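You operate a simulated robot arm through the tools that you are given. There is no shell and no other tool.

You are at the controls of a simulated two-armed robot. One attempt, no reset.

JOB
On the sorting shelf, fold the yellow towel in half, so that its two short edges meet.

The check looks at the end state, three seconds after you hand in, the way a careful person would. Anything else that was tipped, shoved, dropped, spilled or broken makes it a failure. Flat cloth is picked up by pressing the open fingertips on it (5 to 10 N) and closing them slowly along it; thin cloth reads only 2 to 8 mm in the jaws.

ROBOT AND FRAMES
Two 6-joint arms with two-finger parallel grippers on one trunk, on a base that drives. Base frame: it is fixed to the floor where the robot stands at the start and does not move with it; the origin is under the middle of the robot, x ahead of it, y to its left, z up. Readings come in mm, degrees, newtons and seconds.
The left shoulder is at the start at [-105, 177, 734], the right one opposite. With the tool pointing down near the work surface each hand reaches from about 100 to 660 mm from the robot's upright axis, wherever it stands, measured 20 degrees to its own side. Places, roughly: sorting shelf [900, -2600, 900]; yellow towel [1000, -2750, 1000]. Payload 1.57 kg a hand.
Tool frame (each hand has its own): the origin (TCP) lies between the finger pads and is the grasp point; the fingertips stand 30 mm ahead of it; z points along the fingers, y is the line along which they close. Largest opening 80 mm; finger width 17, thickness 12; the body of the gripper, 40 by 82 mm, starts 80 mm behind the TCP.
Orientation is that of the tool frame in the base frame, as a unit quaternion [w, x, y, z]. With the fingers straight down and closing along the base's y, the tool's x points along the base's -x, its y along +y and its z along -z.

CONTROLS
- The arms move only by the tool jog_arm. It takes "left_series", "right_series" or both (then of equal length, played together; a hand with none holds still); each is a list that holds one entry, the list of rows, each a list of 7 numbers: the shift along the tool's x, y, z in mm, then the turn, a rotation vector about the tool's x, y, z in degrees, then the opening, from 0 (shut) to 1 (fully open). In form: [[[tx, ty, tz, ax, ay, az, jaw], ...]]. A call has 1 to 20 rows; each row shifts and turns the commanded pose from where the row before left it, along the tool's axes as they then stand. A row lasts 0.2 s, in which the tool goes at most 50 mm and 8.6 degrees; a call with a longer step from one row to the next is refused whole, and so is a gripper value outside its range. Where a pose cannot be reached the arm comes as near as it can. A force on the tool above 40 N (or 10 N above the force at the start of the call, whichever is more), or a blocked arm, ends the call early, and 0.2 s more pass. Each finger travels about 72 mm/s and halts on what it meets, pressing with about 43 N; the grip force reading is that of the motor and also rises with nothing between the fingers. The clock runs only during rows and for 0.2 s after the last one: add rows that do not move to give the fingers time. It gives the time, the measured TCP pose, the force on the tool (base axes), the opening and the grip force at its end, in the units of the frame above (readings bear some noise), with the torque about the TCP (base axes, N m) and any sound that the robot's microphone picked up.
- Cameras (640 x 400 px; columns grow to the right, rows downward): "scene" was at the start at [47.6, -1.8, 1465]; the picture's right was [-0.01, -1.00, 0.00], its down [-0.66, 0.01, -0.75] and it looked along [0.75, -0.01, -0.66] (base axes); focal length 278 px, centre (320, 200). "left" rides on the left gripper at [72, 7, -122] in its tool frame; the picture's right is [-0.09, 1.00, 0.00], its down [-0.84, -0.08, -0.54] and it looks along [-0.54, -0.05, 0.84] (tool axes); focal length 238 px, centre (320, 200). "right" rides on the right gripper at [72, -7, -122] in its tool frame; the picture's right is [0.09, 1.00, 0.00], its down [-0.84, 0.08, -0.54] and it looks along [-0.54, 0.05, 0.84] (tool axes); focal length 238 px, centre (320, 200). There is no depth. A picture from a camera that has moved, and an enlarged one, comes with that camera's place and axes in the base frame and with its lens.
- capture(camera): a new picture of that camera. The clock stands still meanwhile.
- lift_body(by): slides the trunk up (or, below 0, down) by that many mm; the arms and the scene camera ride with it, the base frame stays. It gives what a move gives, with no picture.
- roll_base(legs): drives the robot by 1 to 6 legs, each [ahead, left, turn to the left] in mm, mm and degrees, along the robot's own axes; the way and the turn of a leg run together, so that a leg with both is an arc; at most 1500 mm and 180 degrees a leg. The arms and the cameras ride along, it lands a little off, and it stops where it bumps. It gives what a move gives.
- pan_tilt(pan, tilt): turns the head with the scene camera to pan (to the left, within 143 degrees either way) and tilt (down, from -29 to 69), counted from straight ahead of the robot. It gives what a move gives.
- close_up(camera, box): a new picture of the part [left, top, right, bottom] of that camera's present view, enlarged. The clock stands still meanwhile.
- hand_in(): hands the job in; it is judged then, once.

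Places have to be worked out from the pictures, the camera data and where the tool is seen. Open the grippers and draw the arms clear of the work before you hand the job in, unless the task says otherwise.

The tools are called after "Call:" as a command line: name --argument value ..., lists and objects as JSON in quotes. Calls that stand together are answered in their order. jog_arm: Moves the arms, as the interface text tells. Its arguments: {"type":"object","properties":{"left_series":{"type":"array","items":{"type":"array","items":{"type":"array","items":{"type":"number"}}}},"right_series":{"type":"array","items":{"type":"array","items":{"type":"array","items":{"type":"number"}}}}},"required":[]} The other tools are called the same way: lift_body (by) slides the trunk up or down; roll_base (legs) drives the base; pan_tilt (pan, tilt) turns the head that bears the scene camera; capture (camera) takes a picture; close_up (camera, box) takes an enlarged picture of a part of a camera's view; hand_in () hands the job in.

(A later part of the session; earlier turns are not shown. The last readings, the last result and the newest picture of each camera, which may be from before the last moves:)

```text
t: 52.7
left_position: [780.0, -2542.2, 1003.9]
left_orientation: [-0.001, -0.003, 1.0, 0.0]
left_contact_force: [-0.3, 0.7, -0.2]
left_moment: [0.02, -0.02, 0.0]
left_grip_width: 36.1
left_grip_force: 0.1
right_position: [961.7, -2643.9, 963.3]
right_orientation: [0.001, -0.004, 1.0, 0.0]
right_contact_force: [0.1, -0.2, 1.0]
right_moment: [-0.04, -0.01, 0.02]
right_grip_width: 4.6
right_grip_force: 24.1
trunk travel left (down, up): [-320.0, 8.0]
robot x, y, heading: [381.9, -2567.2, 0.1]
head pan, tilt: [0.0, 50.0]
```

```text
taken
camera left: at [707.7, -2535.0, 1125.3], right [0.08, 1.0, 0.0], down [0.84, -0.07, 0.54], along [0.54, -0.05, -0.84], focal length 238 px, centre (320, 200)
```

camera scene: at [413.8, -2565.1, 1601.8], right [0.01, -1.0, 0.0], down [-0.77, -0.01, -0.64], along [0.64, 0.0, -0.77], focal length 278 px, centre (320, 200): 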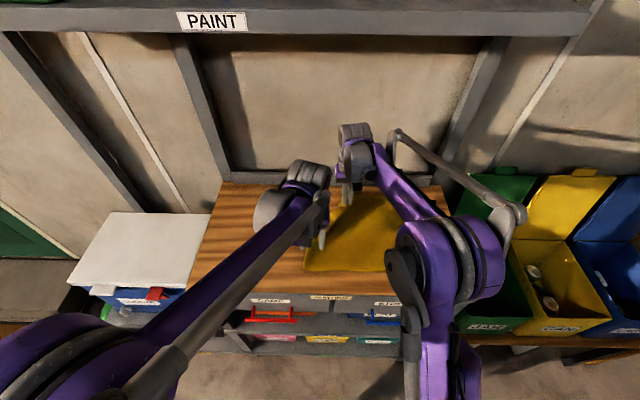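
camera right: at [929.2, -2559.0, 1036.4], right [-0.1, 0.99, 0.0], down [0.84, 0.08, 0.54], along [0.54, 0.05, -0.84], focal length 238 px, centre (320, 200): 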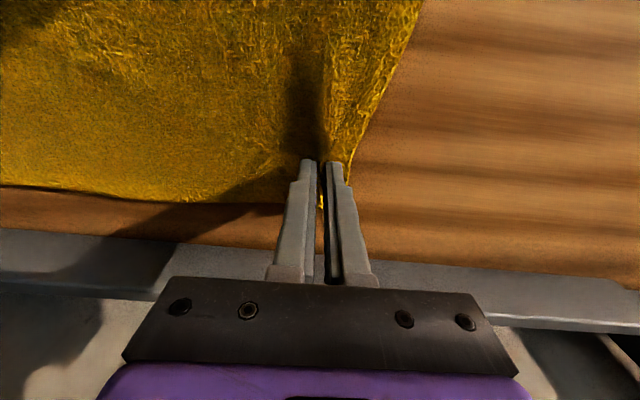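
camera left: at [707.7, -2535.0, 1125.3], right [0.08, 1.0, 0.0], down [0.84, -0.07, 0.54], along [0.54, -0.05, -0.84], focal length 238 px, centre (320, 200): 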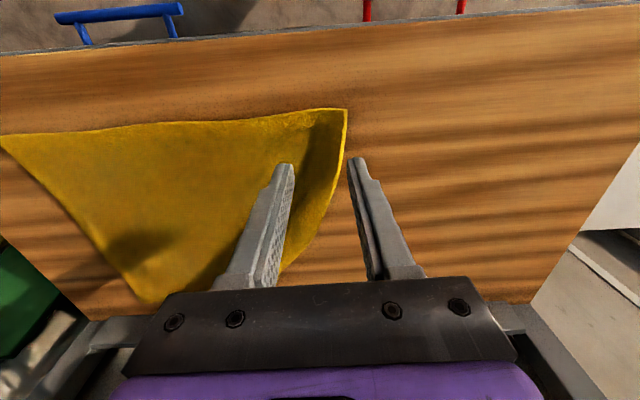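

The left camera puts the near corner at about (760,-2514). I move the left grip centre to (786,-2551), then down to TCP z≈919.

Call:
jog_arm --left_series '[[[-3, -4.5, 20, 0, 0, 0, 0.45], [-3, -4.5, 20, 0, 0, 0, 0.45], [0, 0, 20, 0, 0, 0, 0.45], [0, 0, 15, 0, 0, 0, 0.45], [0, 0, 9, 0, 0, 0, 0.45], [0, 0, 0, 0, 0, 0, 0.45]]]'

Call:
capture --camera "left"

Call:
capture --camera "scene"

```text
t: 54.1
left_position: [788.3, -2552.2, 920.2]
left_orientation: [0.0, -0.003, 1.0, 0.0]
left_contact_force: [-0.1, 0.8, 0.0]
left_moment: [-0.02, -0.03, 0.0]
left_grip_width: 36.1
left_grip_force: 0.0
right_position: [961.6, -2645.1, 963.1]
right_orientation: [0.0, -0.005, 1.0, 0.0]
right_contact_force: [0.1, 0.4, -0.1]
right_moment: [-0.03, 0.02, 0.02]
right_grip_width: 4.6
right_grip_force: 24.5
trunk travel left (down, up): [-320.0, 8.0]
robot x, y, heading: [378.0, -2562.2, 0.1]
head pan, tilt: [0.0, 50.0]
```

```text
taken
camera left: at [716.3, -2545.4, 1043.3], right [0.08, 1.0, 0.0], down [0.84, -0.07, 0.54], along [0.54, -0.05, -0.84], focal length 238 px, centre (320, 200)
```

left: 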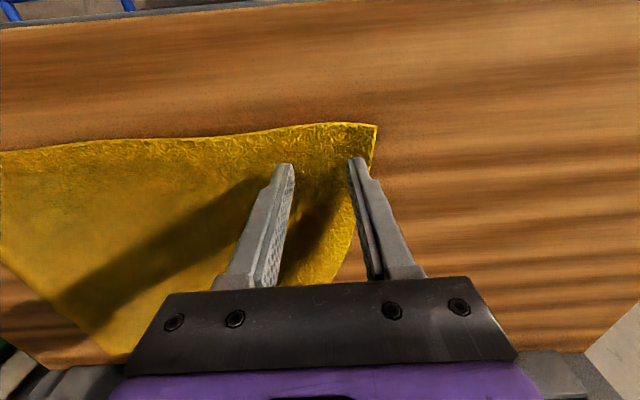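

```text
taken
camera scene: at [414.1, -2565.7, 1601.8], right [0.01, -1.0, 0.0], down [-0.77, -0.01, -0.64], along [0.64, 0.0, -0.77], focal length 278 px, centre (320, 200)
```

scene: 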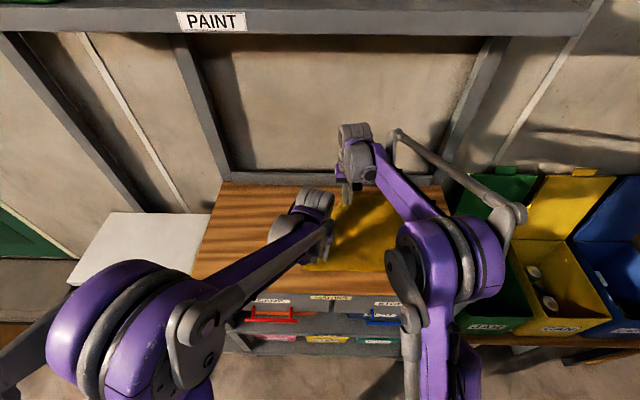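

The fingertips stand inside the near corner, which I now read at (763,-2511). I lower in small steps to make contact.

Call:
jog_arm --left_series '[[[0, 3, 3, 0, 0, 0, 0.45], [0, 0, 2, 0, 0, 0, 0.45], [0, 0, 0, 0, 0, 0, 0.45]]]'

Call:
jog_arm --left_series '[[[0, 0, 1.5, 0, 0, 0, 0.45], [0, 0, 0, 0, 0, 0, 0.45]]]'

```text
t: 54.9
left_position: [788.6, -2549.4, 915.5]
left_orientation: [0.001, -0.003, 1.0, 0.0]
left_contact_force: [0.7, 0.3, 0.0]
left_moment: [0.01, 0.03, 0.0]
left_grip_width: 35.9
left_grip_force: 0.0
right_position: [962.8, -2643.3, 962.4]
right_orientation: [0.0, -0.003, 1.0, -0.001]
right_contact_force: [0.1, 0.1, -0.8]
right_moment: [-0.01, 0.01, 0.02]
right_grip_width: 4.3
right_grip_force: 24.9
trunk travel left (down, up): [-320.0, 8.0]
robot x, y, heading: [383.9, -2565.9, 0.3]
head pan, tilt: [0.0, 50.0]
```

```text
t: 55.5
left_position: [788.4, -2549.0, 914.3]
left_orientation: [0.0, -0.004, 1.0, 0.0]
left_contact_force: [0.4, 0.4, 1.2]
left_moment: [0.01, -0.01, -0.04]
left_grip_width: 35.6
left_grip_force: 0.1
right_position: [962.4, -2644.7, 963.5]
right_orientation: [0.0, -0.004, 1.0, 0.0]
right_contact_force: [0.7, 0.4, -0.2]
right_moment: [0.0, -0.04, 0.02]
right_grip_width: 4.4
right_grip_force: 25.0
trunk travel left (down, up): [-320.0, 8.0]
robot x, y, heading: [380.3, -2564.2, 0.6]
head pan, tilt: [0.0, 50.0]
```

About 1 N at z≈914; one more millimetre-size step or two should give 5–10 N.

Call:
jog_arm --left_series '[[[0, 0, 1.2, 0, 0, 0, 0.45], [0, 0, 0, 0, 0, 0, 0.45]]]'

Call:
jog_arm --left_series '[[[0, 0, 0.8, 0, 0, 0, 0.45], [0, 0, 0, 0, 0, 0, 0.45]]]'

```text
t: 56.1
left_position: [788.3, -2548.6, 914.1]
left_orientation: [0.0, -0.004, 1.0, 0.0]
left_contact_force: [1.5, -0.1, 1.9]
left_moment: [-0.03, 0.02, -0.02]
left_grip_width: 36.0
left_grip_force: 0.1
right_position: [962.4, -2644.2, 963.1]
right_orientation: [0.001, -0.004, 1.0, 0.0]
right_contact_force: [0.6, -0.1, -0.5]
right_moment: [-0.02, 0.0, 0.01]
right_grip_width: 4.7
right_grip_force: 25.0
trunk travel left (down, up): [-320.0, 8.0]
robot x, y, heading: [380.3, -2564.3, 0.4]
head pan, tilt: [0.0, 50.0]
```

```text
t: 56.7
left_position: [787.8, -2549.6, 913.6]
left_orientation: [-0.001, -0.004, 1.0, 0.001]
left_contact_force: [1.1, 1.3, 4.4]
left_moment: [0.08, -0.02, -0.02]
left_grip_width: 36.2
left_grip_force: 0.0
right_position: [962.4, -2643.0, 963.7]
right_orientation: [0.0, -0.003, 1.0, 0.0]
right_contact_force: [0.0, -0.4, 0.2]
right_moment: [-0.01, -0.02, -0.02]
right_grip_width: 4.3
right_grip_force: 24.9
trunk travel left (down, up): [-320.0, 8.0]
robot x, y, heading: [382.4, -2563.8, 0.3]
head pan, tilt: [0.0, 50.0]
```

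4.4 N now; I add half a millimetre and close the left fingers slowly.

Call:
jog_arm --left_series '[[[0, 0, 0.5, 0, 0, 0, 0.45], [0, 0, 0, 0, 0, 0, 0.41], [0, 0, 0, 0, 0, 0, 0.37], [0, 0, 0, 0, 0, 0, 0.33], [0, 0, 0, 0, 0, 0, 0.29], [0, 0, 0, 0, 0, 0, 0.25], [0, 0, 0, 0, 0, 0, 0.21], [0, 0, 0, 0, 0, 0, 0.17], [0, 0, 0, 0, 0, 0, 0.13], [0, 0, 0, 0, 0, 0, 0.09], [0, 0, 0, 0, 0, 0, 0.05], [0, 0, 0, 0, 0, 0, 0.02], [0, 0, 0, 0, 0, 0, 0], [0, 0, 0, 0, 0, 0, 0], [0, 0, 0, 0, 0, 0, 0]]]'

Call:
capture --camera "left"

```text
t: 59.9
left_position: [787.5, -2550.0, 913.4]
left_orientation: [0.0, -0.003, 1.0, 0.0]
left_contact_force: [0.3, -0.2, 11.3]
left_moment: [0.0, 0.0, 0.01]
left_grip_width: 5.1
left_grip_force: 25.4
right_position: [961.5, -2643.8, 963.3]
right_orientation: [0.002, -0.004, 1.0, 0.001]
right_contact_force: [-0.4, -0.9, 0.0]
right_moment: [0.05, -0.01, -0.03]
right_grip_width: 4.7
right_grip_force: 25.5
trunk travel left (down, up): [-320.0, 8.0]
robot x, y, heading: [378.5, -2564.9, 0.4]
head pan, tilt: [0.0, 50.0]
```

```text
taken
camera left: at [714.6, -2543.0, 1035.1], right [0.08, 1.0, 0.0], down [0.84, -0.07, 0.54], along [0.54, -0.05, -0.84], focal length 238 px, centre (320, 200)
```

left: 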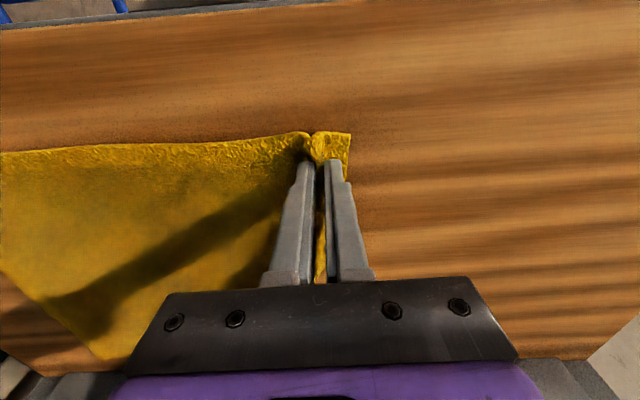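

Both corners are held, but about 19 mm of edge sticks out past the fingers, and it would end up folded back after the turn. I want a grip closer to the edge, so I open the left fingers slowly to lay the cloth flat again and look.

Call:
jog_arm --left_series '[[[0, 0, 0, 0, 0, 0, 0.06], [0, 0, 0, 0, 0, 0, 0.12], [0, 0, 0, 0, 0, 0, 0.18], [0, 0, 0, 0, 0, 0, 0.24], [0, 0, 0, 0, 0, 0, 0.3], [0, 0, 0, 0, 0, 0, 0.36], [0, 0, 0, 0, 0, 0, 0.45], [0, 0, -5, 0, 0, 0, 0.45], [0, 0, -5, 0, 0, 0, 0.45], [0, 0, 0, 0, 0, 0, 0.45]]]'

Call:
capture --camera "left"

```text
t: 62.1
left_position: [786.7, -2549.5, 921.4]
left_orientation: [0.0, -0.004, 1.0, 0.0]
left_contact_force: [-0.1, -0.1, 0.0]
left_moment: [-0.01, -0.04, 0.03]
left_grip_width: 35.8
left_grip_force: 0.1
right_position: [963.0, -2643.8, 963.2]
right_orientation: [0.0, -0.003, 1.0, 0.0]
right_contact_force: [0.6, -0.4, -0.2]
right_moment: [0.01, -0.01, -0.01]
right_grip_width: 4.5
right_grip_force: 25.1
trunk travel left (down, up): [-320.0, 8.0]
robot x, y, heading: [380.9, -2565.3, 0.7]
head pan, tilt: [0.0, 50.0]
```

```text
taken
camera left: at [714.4, -2542.4, 1044.2], right [0.08, 1.0, 0.0], down [0.84, -0.07, 0.54], along [0.54, -0.05, -0.84], focal length 238 px, centre (320, 200)
```

left: 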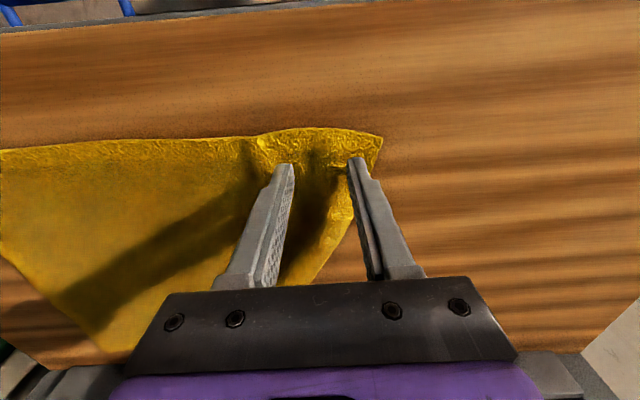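

On release the cloth springs back nearly flat, which is a good sign for the final release. The edge at x≈787 is near y≈-2512, so I shift 17 mm outward with a 28 mm opening. That puts the outer fingertip half over the edge; then I lower again.

Call:
jog_arm --left_series '[[[0, 17, 0, 0, 0, 0, 0.35], [0, 0, 3, 0, 0, 0, 0.35], [0, 0, 3, 0, 0, 0, 0.35], [0, 0, 1.5, 0, 0, 0, 0.35], [0, 0, 0, 0, 0, 0, 0.35]]]'

Call:
capture --camera "left"

```text
t: 63.3
left_position: [786.5, -2532.6, 915.4]
left_orientation: [0.0, -0.004, 1.0, -0.001]
left_contact_force: [0.6, 0.5, 0.5]
left_moment: [0.01, 0.0, 0.02]
left_grip_width: 27.7
left_grip_force: 0.1
right_position: [961.8, -2644.6, 964.2]
right_orientation: [0.0, -0.004, 1.0, -0.001]
right_contact_force: [-0.6, -0.2, -0.1]
right_moment: [-0.03, 0.01, 0.01]
right_grip_width: 4.4
right_grip_force: 25.4
trunk travel left (down, up): [-320.0, 8.0]
robot x, y, heading: [381.5, -2564.4, 0.5]
head pan, tilt: [0.0, 50.0]
```

```text
taken
camera left: at [714.4, -2526.2, 1037.2], right [0.08, 1.0, 0.0], down [0.84, -0.07, 0.54], along [0.54, -0.05, -0.84], focal length 238 px, centre (320, 200)
```

left: 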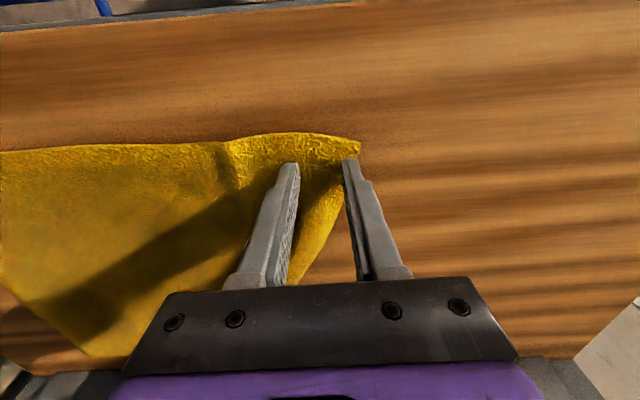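

The outer fingertip now covers the edge line. I press down a little more in small steps.

Call:
jog_arm --left_series '[[[0, 0, 1.5, 0, 0, 0, 0.35], [0, 0, 0, 0, 0, 0, 0.35]]]'

Call:
jog_arm --left_series '[[[0, 0, 1, 0, 0, 0, 0.35], [0, 0, 0, 0, 0, 0, 0.35]]]'

```text
t: 63.9
left_position: [786.7, -2533.6, 912.5]
left_orientation: [0.0, -0.003, 1.0, 0.0]
left_contact_force: [-2.3, 1.4, 5.2]
left_moment: [0.03, 0.03, 0.0]
left_grip_width: 27.8
left_grip_force: 0.0
right_position: [963.3, -2645.1, 963.7]
right_orientation: [0.0, -0.004, 1.0, 0.0]
right_contact_force: [0.8, -0.3, 0.1]
right_moment: [-0.06, 0.01, -0.01]
right_grip_width: 4.7
right_grip_force: 25.0
trunk travel left (down, up): [-320.0, 8.0]
robot x, y, heading: [380.0, -2566.7, 0.6]
head pan, tilt: [0.0, 50.0]
```

```text
t: 64.5
left_position: [787.1, -2533.5, 911.4]
left_orientation: [0.0, -0.004, 1.0, 0.0]
left_contact_force: [-1.9, 2.1, 21.1]
left_moment: [0.02, 0.05, 0.0]
left_grip_width: 27.9
left_grip_force: 0.1
right_position: [962.1, -2644.9, 964.5]
right_orientation: [0.001, -0.004, 1.0, 0.0]
right_contact_force: [-0.4, -0.4, -0.2]
right_moment: [-0.04, 0.03, 0.02]
right_grip_width: 4.3
right_grip_force: 24.9
trunk travel left (down, up): [-320.0, 8.0]
robot x, y, heading: [379.9, -2563.5, 0.5]
head pan, tilt: [0.0, 50.0]
```

That is 21 N, too much. I ease up 0.8 mm and close slowly.

Call:
jog_arm --left_series '[[[0, 0, -0.8, 0, 0, 0, 0.35], [0, 0, 0, 0, 0, 0, 0.32], [0, 0, 0, 0, 0, 0, 0.29], [0, 0, 0, 0, 0, 0, 0.26], [0, 0, 0, 0, 0, 0, 0.23], [0, 0, 0, 0, 0, 0, 0.2], [0, 0, 0, 0, 0, 0, 0.17], [0, 0, 0, 0, 0, 0, 0.14], [0, 0, 0, 0, 0, 0, 0.11], [0, 0, 0, 0, 0, 0, 0.08], [0, 0, 0, 0, 0, 0, 0.05], [0, 0, 0, 0, 0, 0, 0.02], [0, 0, 0, 0, 0, 0, 0], [0, 0, 0, 0, 0, 0, 0], [0, 0, 0, 0, 0, 0, 0]]]'

Call:
close_up --camera "left" --box '[200, 80, 456, 240]'

```text
t: 67.7
left_position: [788.0, -2534.2, 913.4]
left_orientation: [0.0, -0.003, 1.0, 0.0]
left_contact_force: [1.7, -1.4, 13.3]
left_moment: [-0.02, -0.03, 0.03]
left_grip_width: 4.4
left_grip_force: 25.4
right_position: [962.4, -2644.9, 963.8]
right_orientation: [0.001, -0.004, 1.0, 0.0]
right_contact_force: [0.0, -0.3, -0.4]
right_moment: [0.0, -0.01, -0.02]
right_grip_width: 4.4
right_grip_force: 24.4
trunk travel left (down, up): [-320.0, 8.0]
robot x, y, heading: [381.1, -2566.6, 0.5]
head pan, tilt: [0.0, 50.0]
```

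```text
2.50 times, centred on (328, 160) of left
camera zoom: at [714.1, -2526.4, 1035.2], right [0.08, 1.0, 0.0], down [0.84, -0.07, 0.54], along [0.54, -0.05, -0.84], focal length 596 px, centre (300, 300)
```

zoom: 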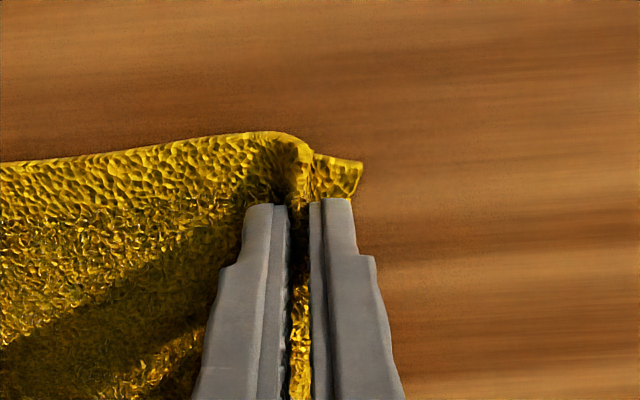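

The left grip is now closer to the edge: 4.4 mm in the jaws with about a 12 mm lip. With both corners held, I start the fold. The hands rise and move right together, with the right hand leading so the arms stay apart.

Call:
jog_arm --left_series '[[[0, 0, -12, 0, 0, 0, 0], [0, -12, -12, 0, 0, 0, 0], [0, -15, -12, 0, 0, 0, 0], [0, -15, -12, 0, 0, 0, 0], [0, -15, -12, 0, 0, 0, 0], [0, -14, 0, 0, 0, 0, 0], [0, 0, 0, 0, 0, 0, 0]]]' --right_series '[[[0, 0, -8, 0, 0, 0, 0], [0, -19, -8, 0, 0, 0, 0], [0, -19, -8, 0, 0, 0, 0], [0, -19, -8, 0, 0, 0, 0], [0, -19, -8, 0, 0, 0, 0], [0, -20, -7, 0, 0, 0, 0], [0, 0, 0, 0, 0, 0, 0]]]'

Call:
capture --camera "scene"

Call:
capture --camera "left"

Call:
capture --camera "right"

```text
t: 69.3
left_position: [789.7, -2603.8, 972.0]
left_orientation: [0.0, -0.004, 1.0, -0.001]
left_contact_force: [2.8, -3.3, 1.1]
left_moment: [-0.07, -0.09, -0.06]
left_grip_width: 4.3
left_grip_force: 25.4
right_position: [963.6, -2739.3, 1011.2]
right_orientation: [0.0, -0.003, 1.0, 0.0]
right_contact_force: [-3.3, 3.1, -2.0]
right_moment: [0.04, 0.06, -0.05]
right_grip_width: 4.4
right_grip_force: 24.8
trunk travel left (down, up): [-320.0, 8.0]
robot x, y, heading: [380.9, -2564.3, 0.3]
head pan, tilt: [0.0, 50.0]
```

```text
taken
camera scene: at [414.2, -2565.2, 1601.8], right [0.01, -1.0, 0.0], down [-0.77, -0.01, -0.64], along [0.64, 0.0, -0.77], focal length 278 px, centre (320, 200)
```

scene: 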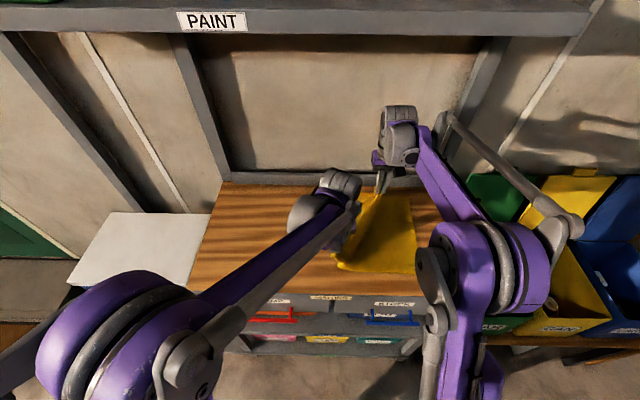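

```text
taken
camera left: at [716.9, -2596.7, 1093.6], right [0.08, 1.0, 0.0], down [0.84, -0.07, 0.54], along [0.54, -0.05, -0.84], focal length 238 px, centre (320, 200)
```

left: 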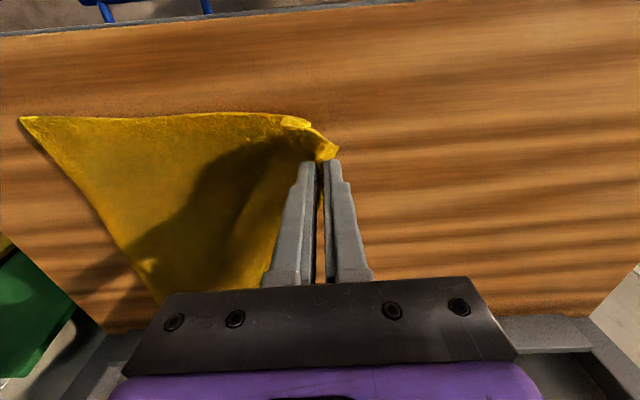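

```text
taken
camera right: at [892.0, -2745.8, 1133.9], right [-0.1, 0.99, 0.0], down [0.84, 0.08, 0.54], along [0.54, 0.05, -0.84], focal length 238 px, centre (320, 200)
```

right: 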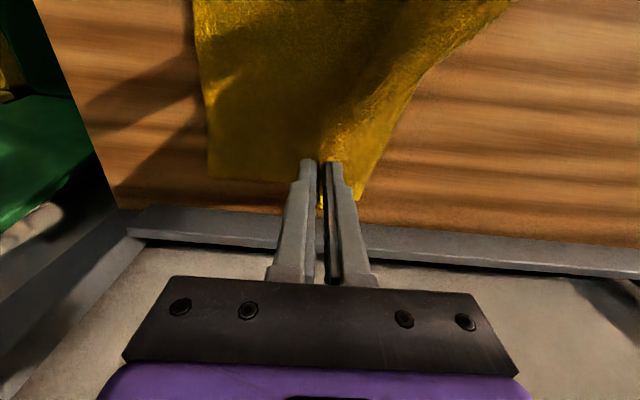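

The cloth between the hands is a little taut (about 4 N), so I bring them closer together as they go on moving right. The right arm leads by about 140 mm.

Call:
jog_arm --left_series '[[[-4, -12, -4, 0, 0, 0, 0], [-3, -14, -4, 0, 0, 0, 0], [-3, -15, -3, 0, 0, 0, 0], [0, -15, -2, 0, 0, 0, 0], [0, 0, 0, 0, 0, 0, 0]]]' --right_series '[[[6, -12, 1, 0, 0, 0, 0], [5, -16, 1, 0, 0, 0, 0], [3, -16, 2, 0, 0, 0, 0], [0, -17, 2, 0, 0, 0, 0], [0, 0, 0, 0, 0, 0, 0]]]'

Call:
capture --camera "scene"

Call:
capture --camera "right"

Call:
capture --camera "left"

```text
t: 70.5
left_position: [797.8, -2659.3, 985.0]
left_orientation: [-0.001, -0.003, 1.0, 0.0]
left_contact_force: [0.2, -1.0, 0.8]
left_moment: [0.0, -0.02, 0.02]
left_grip_width: 4.3
left_grip_force: 25.4
right_position: [950.7, -2801.0, 1004.0]
right_orientation: [0.001, -0.004, 1.0, 0.0]
right_contact_force: [-0.1, -0.2, -0.2]
right_moment: [-0.02, -0.02, -0.01]
right_grip_width: 4.3
right_grip_force: 25.1
trunk travel left (down, up): [-320.0, 8.0]
robot x, y, heading: [384.0, -2567.4, 0.4]
head pan, tilt: [0.0, 50.0]
```

```text
taken
camera scene: at [414.2, -2565.1, 1601.8], right [0.01, -1.0, 0.0], down [-0.77, -0.01, -0.64], along [0.64, 0.0, -0.77], focal length 278 px, centre (320, 200)
```

scene: 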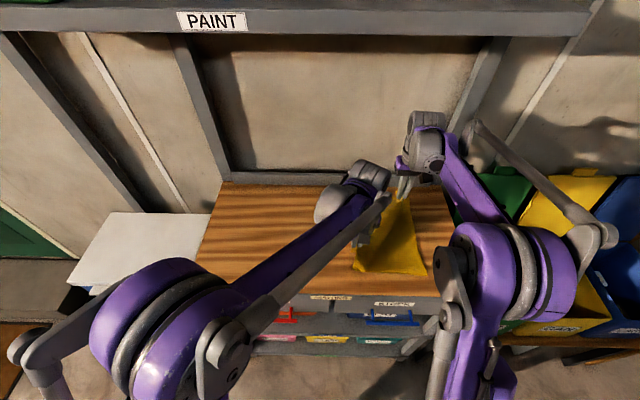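

```text
taken
camera right: at [879.7, -2807.5, 1126.9], right [-0.1, 0.99, 0.0], down [0.84, 0.08, 0.54], along [0.54, 0.05, -0.84], focal length 238 px, centre (320, 200)
```

right: 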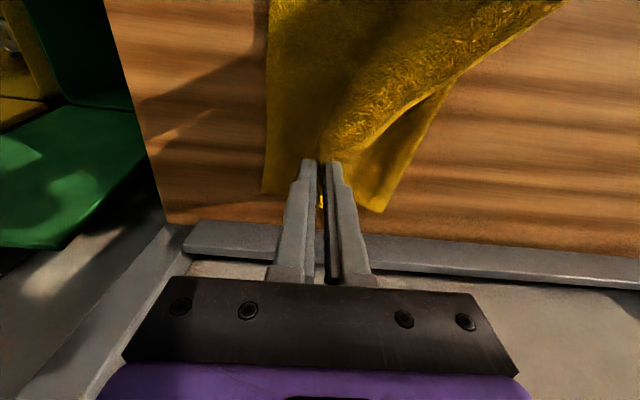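

```text
taken
camera left: at [725.5, -2652.0, 1107.0], right [0.08, 1.0, 0.0], down [0.84, -0.07, 0.54], along [0.54, -0.05, -0.84], focal length 238 px, centre (320, 200)
```

left: 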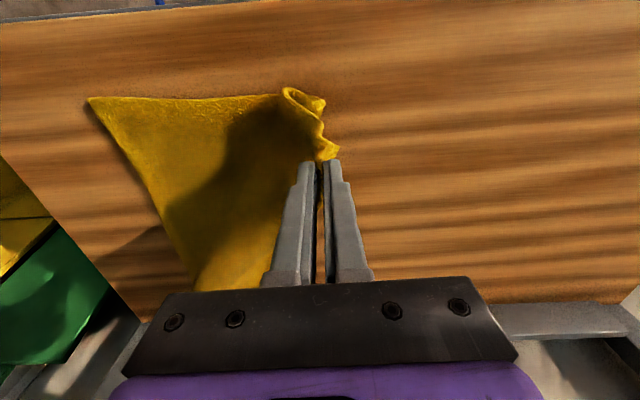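

The lower layer's right edge now reads y≈-2858, so it slid about 18 mm left, and I will match that edge. I move the right hand out and down to (1001,-2826,930) above its matching corner, with the left hand trailing at (830,-2695).

Call:
jog_arm --left_series '[[[-8, -9, 3, 0, 0, 0, 0], [-8, -9, 4, 0, 0, 0, 0], [-8, -9, 4, 0, 0, 0, 0], [-8, -9, 4, 0, 0, 0, 0], [0, 0, 4, 0, 0, 0, 0], [0, 0, 4, 0, 0, 0, 0], [0, 0, 4, 0, 0, 0, 0], [0, 0, 3, 0, 0, 0, 0], [0, 0, 0, 0, 0, 0, 0]]]' --right_series '[[[-3, -7, 9, 0, 0, 0, 0], [-3, -6, 11, 0, 0, 0, 0], [-4, -6, 12, 0, 0, 0, 0], [-4, -6, 12, 0, 0, 0, 0], [-9, 0, 8, 0, 0, 0, 0], [-9, 0, 8, 0, 0, 0, 0], [-9, 0, 8, 0, 0, 0, 0], [-9, 0, 6, 0, 0, 0, 0], [0, 0, 0, 0, 0, 0, 0]]]'

Call:
capture --camera "scene"

Call:
capture --camera "right"

Call:
capture --camera "left"

```text
t: 72.5
left_position: [830.2, -2694.3, 957.2]
left_orientation: [0.0, -0.004, 1.0, 0.0]
left_contact_force: [0.6, -0.6, -0.6]
left_moment: [0.01, 0.02, -0.01]
left_grip_width: 4.4
left_grip_force: 24.9
right_position: [1002.0, -2824.6, 930.7]
right_orientation: [0.0, -0.003, 1.0, 0.001]
right_contact_force: [-0.1, 0.2, 0.6]
right_moment: [-0.06, 0.02, -0.05]
right_grip_width: 4.8
right_grip_force: 25.2
trunk travel left (down, up): [-320.0, 8.0]
robot x, y, heading: [379.1, -2567.7, 0.4]
head pan, tilt: [0.0, 50.0]
```

```text
taken
camera scene: at [414.0, -2565.7, 1601.8], right [0.01, -1.0, 0.0], down [-0.77, -0.01, -0.64], along [0.64, 0.0, -0.77], focal length 278 px, centre (320, 200)
```

scene: 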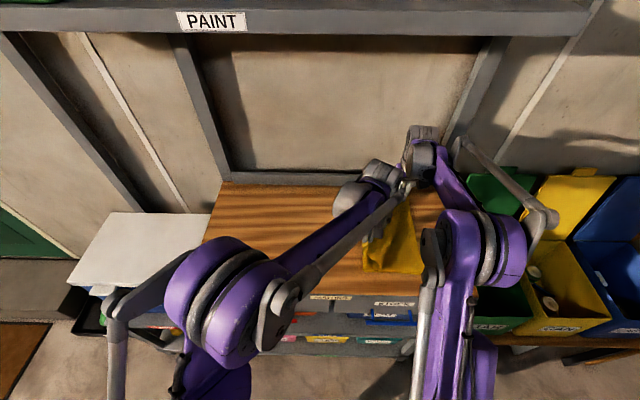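

```text
taken
camera right: at [929.4, -2831.4, 1054.0], right [-0.1, 0.99, 0.0], down [0.84, 0.08, 0.54], along [0.54, 0.05, -0.84], focal length 238 px, centre (320, 200)
```

right: 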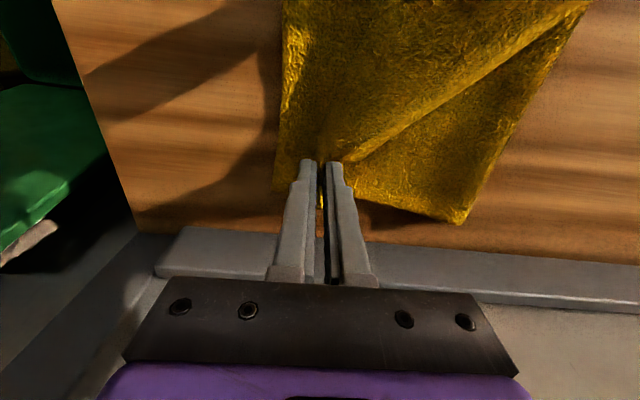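

```text
taken
camera left: at [758.3, -2688.1, 1078.3], right [0.08, 1.0, 0.0], down [0.84, -0.07, 0.54], along [0.54, -0.05, -0.84], focal length 238 px, centre (320, 200)
```

left: 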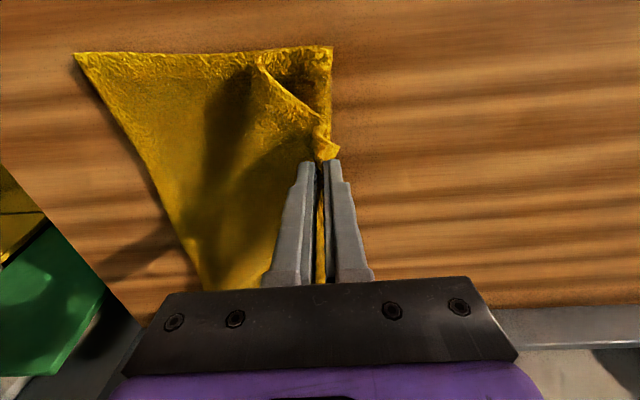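

The fold is forming well: the lower right edge is at y≈-2858 at both ends and the fold bulge is near y≈-2700. I lower the right hand gently to set its corner down.

Call:
jog_arm --right_series '[[[0, -1, 3, 0, 0, 0, 0], [0, -1, 3, 0, 0, 0, 0], [0, 0, 2, 0, 0, 0, 0], [0, 0, 0, 0, 0, 0, 0]]]'

Call:
jog_arm --right_series '[[[0, 0, 2, 0, 0, 0, 0], [0, 0, 0, 0, 0, 0, 0]]]'

```text
t: 73.5
left_position: [830.3, -2694.9, 956.4]
left_orientation: [0.0, -0.004, 1.0, 0.0]
left_contact_force: [0.2, -0.6, -0.3]
left_moment: [-0.02, 0.03, -0.03]
left_grip_width: 4.3
left_grip_force: 25.2
right_position: [999.5, -2827.7, 923.1]
right_orientation: [0.0, -0.004, 1.0, 0.0]
right_contact_force: [0.4, 1.1, 2.0]
right_moment: [-0.02, 0.04, -0.02]
right_grip_width: 4.1
right_grip_force: 24.9
trunk travel left (down, up): [-320.0, 8.0]
robot x, y, heading: [379.4, -2565.6, 0.6]
head pan, tilt: [0.0, 50.0]
```

```text
t: 74.1
left_position: [831.3, -2695.1, 956.9]
left_orientation: [0.0, -0.003, 1.0, 0.0]
left_contact_force: [-0.3, -0.1, 0.1]
left_moment: [0.0, -0.01, -0.01]
left_grip_width: 4.0
left_grip_force: 24.8
right_position: [1000.8, -2827.6, 920.7]
right_orientation: [0.001, -0.004, 1.0, 0.0]
right_contact_force: [0.2, 1.0, 2.3]
right_moment: [-0.01, 0.0, -0.02]
right_grip_width: 4.2
right_grip_force: 25.2
trunk travel left (down, up): [-320.0, 8.0]
robot x, y, heading: [381.0, -2564.7, 0.5]
head pan, tilt: [0.0, 50.0]
```

It touches softly at 2.3 N. I open the right fingers slowly and see how the corner relaxes.

Call:
jog_arm --right_series '[[[0, 0, 0, 0, 0, 0, 0.06], [0, 0, 0, 0, 0, 0, 0.12], [0, 0, 0, 0, 0, 0, 0.18], [0, 0, 0, 0, 0, 0, 0.24], [0, 0, 0, 0, 0, 0, 0.3], [0, 0, 0, 0, 0, 0, 0.36], [0, 0, 0, 0, 0, 0, 0.4], [0, 0, -8, 0, 0, 0, 0.4], [0, 0, -12, 0, 0, 0, 0.4], [0, 0, 0, 0, 0, 0, 0.4]]]'

Call:
capture --camera "right"

Call:
capture --camera "scene"

```text
t: 76.3
left_position: [831.6, -2695.2, 956.7]
left_orientation: [0.0, -0.003, 1.0, 0.0]
left_contact_force: [0.7, 0.6, -0.3]
left_moment: [0.03, 0.02, 0.0]
left_grip_width: 4.1
left_grip_force: 25.4
right_position: [999.9, -2825.5, 940.9]
right_orientation: [-0.001, -0.003, 1.0, -0.001]
right_contact_force: [0.3, 0.1, 1.3]
right_moment: [0.03, -0.01, -0.02]
right_grip_width: 32.1
right_grip_force: 0.1
trunk travel left (down, up): [-320.0, 8.0]
robot x, y, heading: [381.3, -2567.7, 0.4]
head pan, tilt: [0.0, 50.0]
```

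```text
taken
camera right: at [927.3, -2832.1, 1063.8], right [-0.1, 0.99, 0.0], down [0.84, 0.08, 0.54], along [0.54, 0.05, -0.84], focal length 238 px, centre (320, 200)
```

right: 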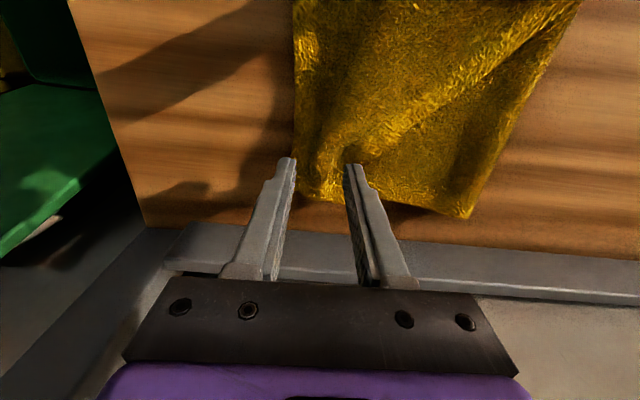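

```text
taken
camera scene: at [414.4, -2565.8, 1601.8], right [0.01, -1.0, 0.0], down [-0.77, -0.01, -0.64], along [0.64, 0.0, -0.77], focal length 278 px, centre (320, 200)
```

scene: 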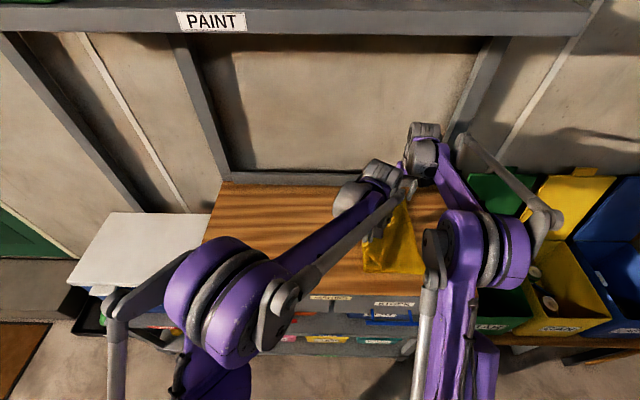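

The right corner is released. I raise the right hand and draw it back and to the right, so the left hand can carry its corner over.

Call:
jog_arm --right_series '[[[0, 0, -30, 0, 0, 0, 0.4], [0, 0, -40, 0, 0, 0, 0.4], [20, -12, -10, 0, 0, 0, 0.4], [40, -12, 0, 0, 0, 0, 0.4], [40, -12, 0, 0, 0, 0, 0.4], [40, -12, 0, 0, 0, 0, 0.4], [40, -12, 0, 0, 0, 0, 0.4], [40, -12, 0, 0, 0, 0, 0.4], [40, -12, 0, 0, 0, 0, 0.4], [40, -12, 0, 0, 0, 0, 0.4], [30, -12, 0, 0, 0, 0, 0.4], [0, 0, 0, 0, 0, 0, 0.4]]]'

Call:
capture --camera "scene"

Call:
capture --camera "left"

```text
t: 78.9
left_position: [831.7, -2695.1, 956.7]
left_orientation: [0.0, -0.004, 1.0, -0.001]
left_contact_force: [0.0, 0.2, -0.7]
left_moment: [-0.02, 0.0, -0.01]
left_grip_width: 4.5
left_grip_force: 25.1
right_position: [669.8, -2940.2, 1020.5]
right_orientation: [0.0, -0.004, 1.0, 0.0]
right_contact_force: [0.3, 0.2, 0.0]
right_moment: [-0.03, -0.03, 0.0]
right_grip_width: 31.8
right_grip_force: 0.0
trunk travel left (down, up): [-320.0, 8.0]
robot x, y, heading: [380.9, -2566.3, 0.5]
head pan, tilt: [0.0, 50.0]
```

```text
taken
camera scene: at [414.7, -2565.7, 1601.9], right [0.01, -1.0, 0.0], down [-0.77, -0.01, -0.64], along [0.64, 0.0, -0.77], focal length 278 px, centre (320, 200)
```

scene: 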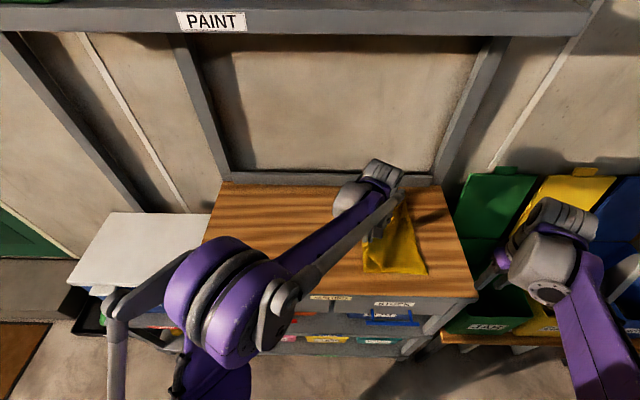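

```text
taken
camera left: at [758.8, -2688.1, 1078.2], right [0.08, 1.0, 0.0], down [0.84, -0.07, 0.54], along [0.54, -0.05, -0.84], focal length 238 px, centre (320, 200)
```

left: 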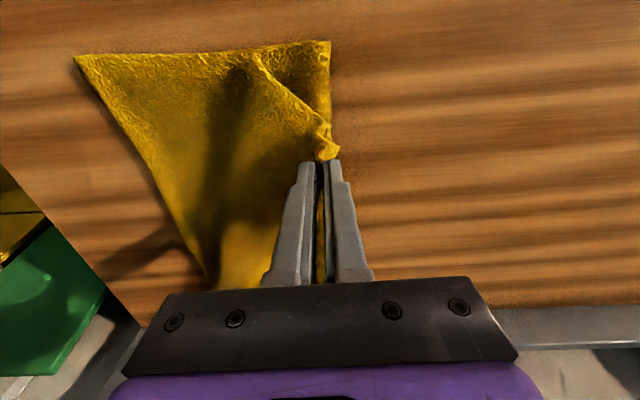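

The right arm is out of the way. Now the left hand carries the near corner over to about (772,-2830), staying at z≈950.

Call:
jog_arm --left_series '[[[8, -25, 0, 0, 0, 0, 0], [11, -28, 0, 0, 0, 0, 0], [12, -28, 0, 0, 0, 0, 0], [14, -28, 3, 0, 0, 0, 0], [14, -26, 5, 0, 0, 0, 0], [0, 0, 0, 0, 0, 0, 0]]]'

Call:
capture --camera "scene"

Call:
capture --camera "left"

```text
t: 80.3
left_position: [773.8, -2829.2, 947.2]
left_orientation: [0.0, -0.003, 1.0, 0.0]
left_contact_force: [0.5, 0.0, -0.2]
left_moment: [0.01, 0.01, 0.0]
left_grip_width: 4.3
left_grip_force: 24.7
right_position: [670.8, -2939.5, 1020.6]
right_orientation: [0.0, -0.003, 1.0, 0.0]
right_contact_force: [-0.6, 0.2, -0.2]
right_moment: [0.03, 0.02, 0.0]
right_grip_width: 32.2
right_grip_force: 0.0
trunk travel left (down, up): [-320.0, 8.0]
robot x, y, heading: [382.7, -2565.0, 0.1]
head pan, tilt: [0.0, 50.0]
```

```text
taken
camera scene: at [414.4, -2565.2, 1601.9], right [0.01, -1.0, 0.0], down [-0.77, -0.01, -0.64], along [0.64, 0.0, -0.77], focal length 278 px, centre (320, 200)
```

scene: 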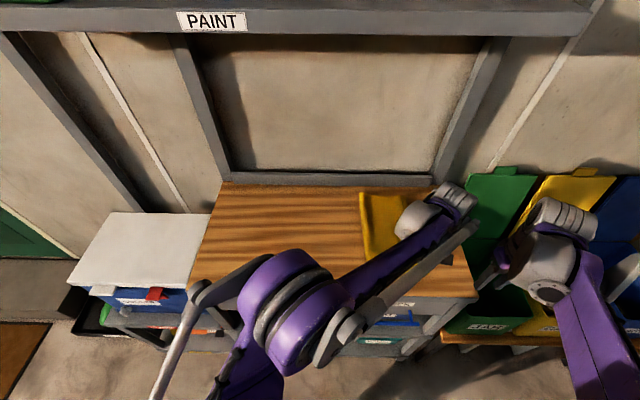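

```text
taken
camera left: at [700.5, -2823.6, 1069.7], right [0.08, 1.0, 0.0], down [0.84, -0.07, 0.54], along [0.54, -0.05, -0.84], focal length 238 px, centre (320, 200)
```

left: 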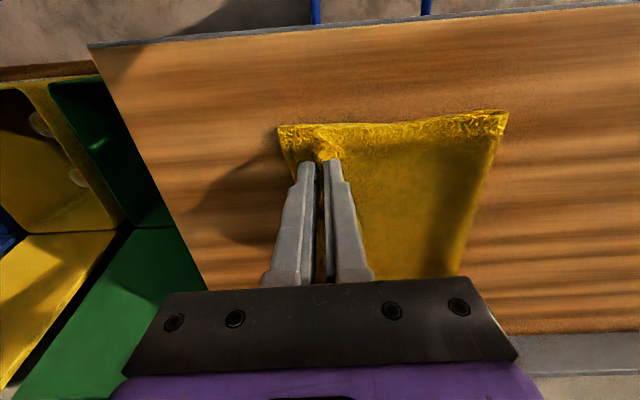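

The near corner now hangs over its match: the lower corner reads (750,-2861) and my grip is at (774,-2829). I lower it gently to contact.

Call:
jog_arm --left_series '[[[0, -1, 8, 0, 0, 0, 0], [0, -1, 8, 0, 0, 0, 0], [0, -1, 5, 0, 0, 0, 0], [0, 0, 3, 0, 0, 0, 0], [0, 0, 0, 0, 0, 0, 0]]]'

Call:
close_up --camera "left" --box '[200, 60, 520, 260]'

```text
t: 81.5
left_position: [773.7, -2834.2, 923.2]
left_orientation: [0.0, -0.004, 1.0, 0.0]
left_contact_force: [-0.1, 0.6, 0.6]
left_moment: [0.02, 0.05, -0.03]
left_grip_width: 4.1
left_grip_force: 25.2
right_position: [671.0, -2939.4, 1020.5]
right_orientation: [-0.001, -0.004, 1.0, -0.001]
right_contact_force: [0.0, 0.3, -0.6]
right_moment: [0.03, -0.03, -0.01]
right_grip_width: 32.0
right_grip_force: 0.0
trunk travel left (down, up): [-320.0, 8.0]
robot x, y, heading: [381.5, -2569.3, 0.2]
head pan, tilt: [0.0, 50.0]
```

```text
2.00 times, centred on (360, 160) of left
camera zoom: at [700.9, -2827.6, 1045.5], right [0.08, 1.0, 0.0], down [0.84, -0.07, 0.54], along [0.54, -0.05, -0.84], focal length 477 px, centre (240, 280)
```

zoom: 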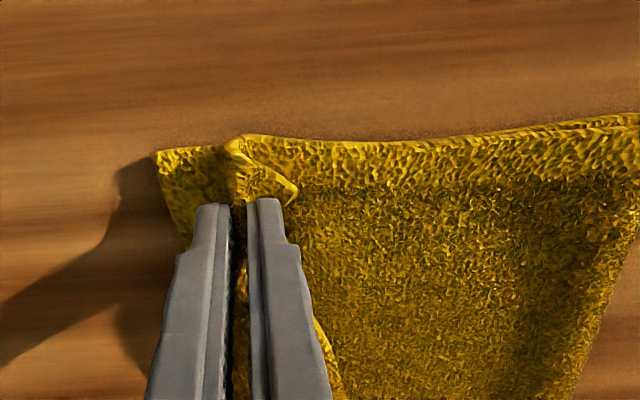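

The lip at the pinch points inward on top, as I feared. I open slowly now and see whether it springs out flat.

Call:
jog_arm --left_series '[[[0, 0, 1.5, 0, 0, 0, 0.0], [0, 0, 0, 0, 0, 0, 0.06], [0, 0, 0, 0, 0, 0, 0.12], [0, 0, 0, 0, 0, 0, 0.18], [0, 0, 0, 0, 0, 0, 0.24], [0, 0, 0, 0, 0, 0, 0.3], [0, 0, 0, 0, 0, 0, 0.36], [0, 0, 0, 0, 0, 0, 0.4], [0, 0, -10, 0, 0, 0, 0.4], [0, 0, -20, 0, 0, 0, 0.4], [0, 0, -20, 0, 0, 0, 0.4], [0, 0, 0, 0, 0, 0, 0.4]]]'

Call:
capture --camera "left"

```text
t: 84.1
left_position: [770.4, -2836.6, 971.3]
left_orientation: [0.0, -0.003, 1.0, 0.001]
left_contact_force: [0.5, 0.0, -1.5]
left_moment: [0.02, -0.01, -0.02]
left_grip_width: 31.9
left_grip_force: 0.2
right_position: [670.8, -2940.3, 1020.1]
right_orientation: [-0.001, -0.004, 1.0, 0.0]
right_contact_force: [0.0, 0.1, 0.0]
right_moment: [0.0, 0.02, -0.01]
right_grip_width: 31.8
right_grip_force: 0.0
trunk travel left (down, up): [-320.0, 8.0]
robot x, y, heading: [380.2, -2561.8, 0.3]
head pan, tilt: [0.0, 50.0]
```

```text
taken
camera left: at [699.2, -2829.9, 1094.4], right [0.08, 1.0, 0.0], down [0.84, -0.07, 0.54], along [0.54, -0.05, -0.84], focal length 238 px, centre (320, 200)
```

left: 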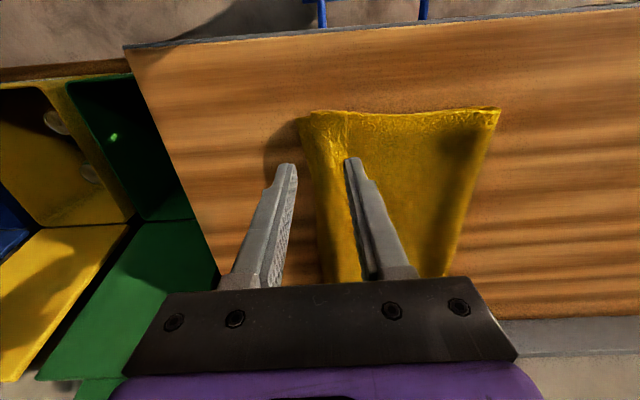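

The flap sprang open. I lift the left hand away and back to its own side for a clear look.

Call:
jog_arm --left_series '[[[0, 0, -25, 0, 0, 0, 0.4], [0, 0, -25, 0, 0, 0, 0.4], [8, 40, 0, 0, 0, 0, 0.4], [8, 42, 0, 0, 0, 0, 0.4], [8, 42, 0, 0, 0, 0, 0.4], [8, 42, 0, 0, 0, 0, 0.4], [8, 42, 0, 0, 0, 0, 0.4], [8, 42, 0, 0, 0, 0, 0.4], [8, 42, 0, 0, 0, 0, 0.4], [8, 42, 0, 0, 0, 0, 0.4], [8, 42, 0, 0, 0, 0, 0.4], [0, 0, 0, 0, 0, 0, 0.4]]]'

Call:
capture --camera "scene"

Call:
close_up --camera "scene" --box '[330, 170, 490, 290]'

```text
t: 86.7
left_position: [698.2, -2460.0, 1023.7]
left_orientation: [-0.001, -0.003, 1.0, 0.001]
left_contact_force: [0.6, 0.5, 0.3]
left_moment: [0.0, 0.01, 0.02]
left_grip_width: 31.7
left_grip_force: 0.0
right_position: [671.4, -2940.6, 1020.1]
right_orientation: [0.0, -0.003, 1.0, 0.0]
right_contact_force: [-0.2, 0.1, 0.4]
right_moment: [0.0, 0.02, 0.01]
right_grip_width: 32.0
right_grip_force: 0.1
trunk travel left (down, up): [-320.0, 8.0]
robot x, y, heading: [379.2, -2569.1, 0.5]
head pan, tilt: [0.0, 50.0]
```

```text
taken
camera scene: at [414.6, -2566.2, 1601.9], right [0.01, -1.0, 0.0], down [-0.77, -0.01, -0.64], along [0.64, 0.01, -0.77], focal length 278 px, centre (320, 200)
```

scene: 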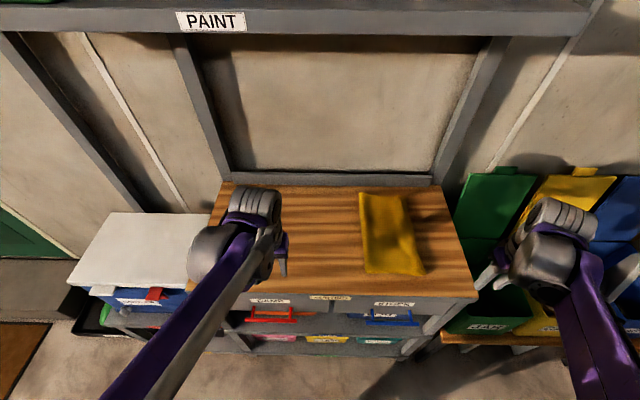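

```text
3.33 times, centred on (410, 230) of scene
camera zoom: at [414.6, -2566.2, 1601.9], right [0.01, -1.0, 0.0], down [-0.77, -0.01, -0.64], along [0.64, 0.01, -0.77], focal length 925 px, centre (20, 100)
```

zoom: 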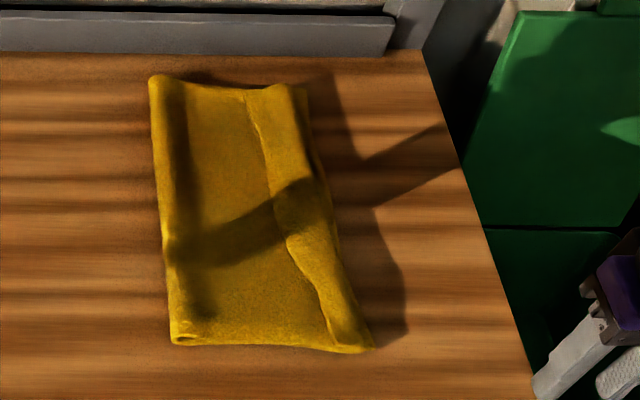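

The towel is folded, but a line runs along the right side. I need to see whether it is a folded-back flap or the upper edge lying short, so I zoom in more.

Call:
close_up --camera "scene" --box '[385, 185, 429, 228]'

Call:
close_up --camera "scene" --box '[385, 225, 441, 281]'

Call:
capture --camera "right"

```text
9.30 times, centred on (407, 206) of scene
camera zoom: at [414.6, -2566.2, 1601.9], right [0.01, -1.0, 0.0], down [-0.77, -0.01, -0.64], along [0.64, 0.01, -0.77], focal length 2582 px, centre (-489, 140)
```

zoom: 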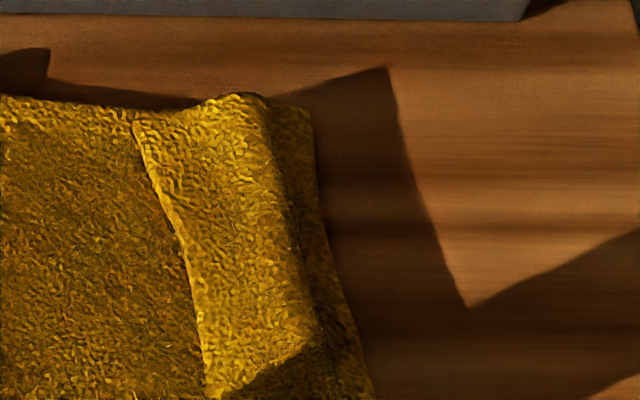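

```text
7.14 times, centred on (413, 253) of scene
camera zoom: at [414.6, -2566.2, 1601.9], right [0.01, -1.0, 0.0], down [-0.77, -0.01, -0.64], along [0.64, 0.01, -0.77], focal length 1983 px, centre (-344, -179)
```

zoom: 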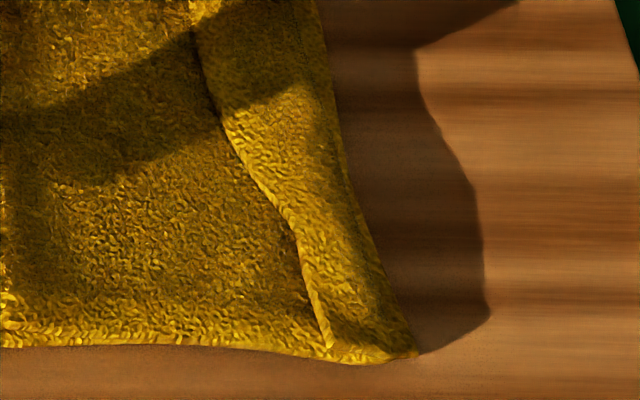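

```text
taken
camera right: at [599.3, -2947.2, 1143.2], right [-0.1, 0.99, 0.0], down [0.84, 0.08, 0.54], along [0.54, 0.05, -0.84], focal length 238 px, centre (320, 200)
```

right: 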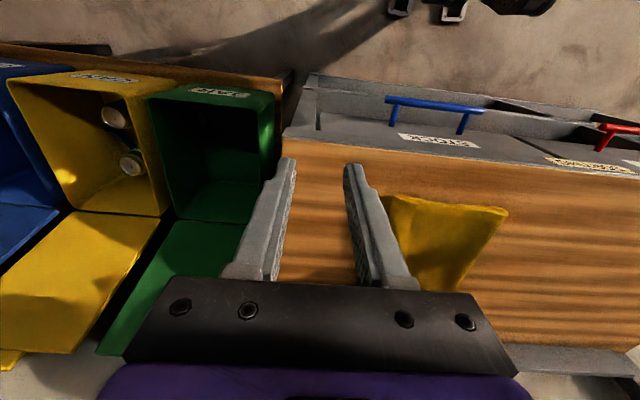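

The zoom settles it: a strip of the upper layer's edge lies folded back on top. It is about 49 mm wide at the far end and about 30 mm at the near end, with its free edge at y≈-2786 to -2822. I will rake it outward with the right hand's open fingers, so I first turn that gripper 90° about its own axis in the air.

Call:
jog_arm --right_series '[[[0, 0, -10, 0, 0, 8.2, 0.5], [0, 0, -10, 0, 0, 8.2, 0.6], [0, 0, 0, 0, 0, 8.2, 0.7], [0, 0, 0, 0, 0, 8.2, 0.8], [0, 0, 0, 0, 0, 8.2, 0.9], [0, 0, 0, 0, 0, 8.2, 1], [0, 0, 0, 0, 0, 8.2, 1], [0, 0, 0, 0, 0, 8.2, 1], [0, 0, 0, 0, 0, 8.2, 1], [0, 0, 0, 0, 0, 8.2, 1], [0, 0, 0, 0, 0, 8, 1], [0, 0, 0, 0, 0, 0, 1]]]'

Call:
capture --camera "scene"

Call:
capture --camera "right"

```text
t: 89.3
left_position: [697.7, -2460.2, 1022.9]
left_orientation: [0.0, -0.004, 1.0, 0.0]
left_contact_force: [0.3, -0.1, 0.0]
left_moment: [0.01, 0.01, 0.0]
left_grip_width: 32.1
left_grip_force: 0.1
right_position: [670.2, -2938.1, 1040.0]
right_orientation: [0.0, 0.705, 0.709, 0.001]
right_contact_force: [0.6, -0.4, -0.2]
right_moment: [0.02, 0.0, 0.0]
right_grip_width: 79.8
right_grip_force: 0.0
trunk travel left (down, up): [-320.0, 8.0]
robot x, y, heading: [379.1, -2562.8, 0.6]
head pan, tilt: [0.0, 50.0]
```

```text
taken
camera scene: at [414.2, -2565.8, 1601.8], right [0.01, -1.0, 0.0], down [-0.77, -0.01, -0.64], along [0.64, 0.0, -0.77], focal length 278 px, centre (320, 200)
```

scene: 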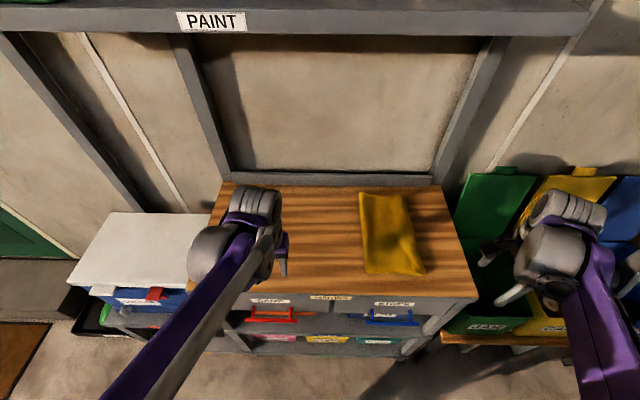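

```text
taken
camera right: at [663.5, -2865.2, 1163.1], right [1.0, 0.1, 0.0], down [0.08, -0.84, 0.54], along [0.05, -0.54, -0.84], focal length 238 px, centre (320, 200)
```

right: 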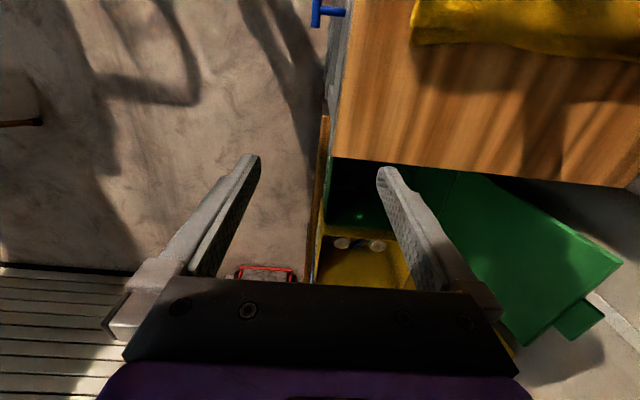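

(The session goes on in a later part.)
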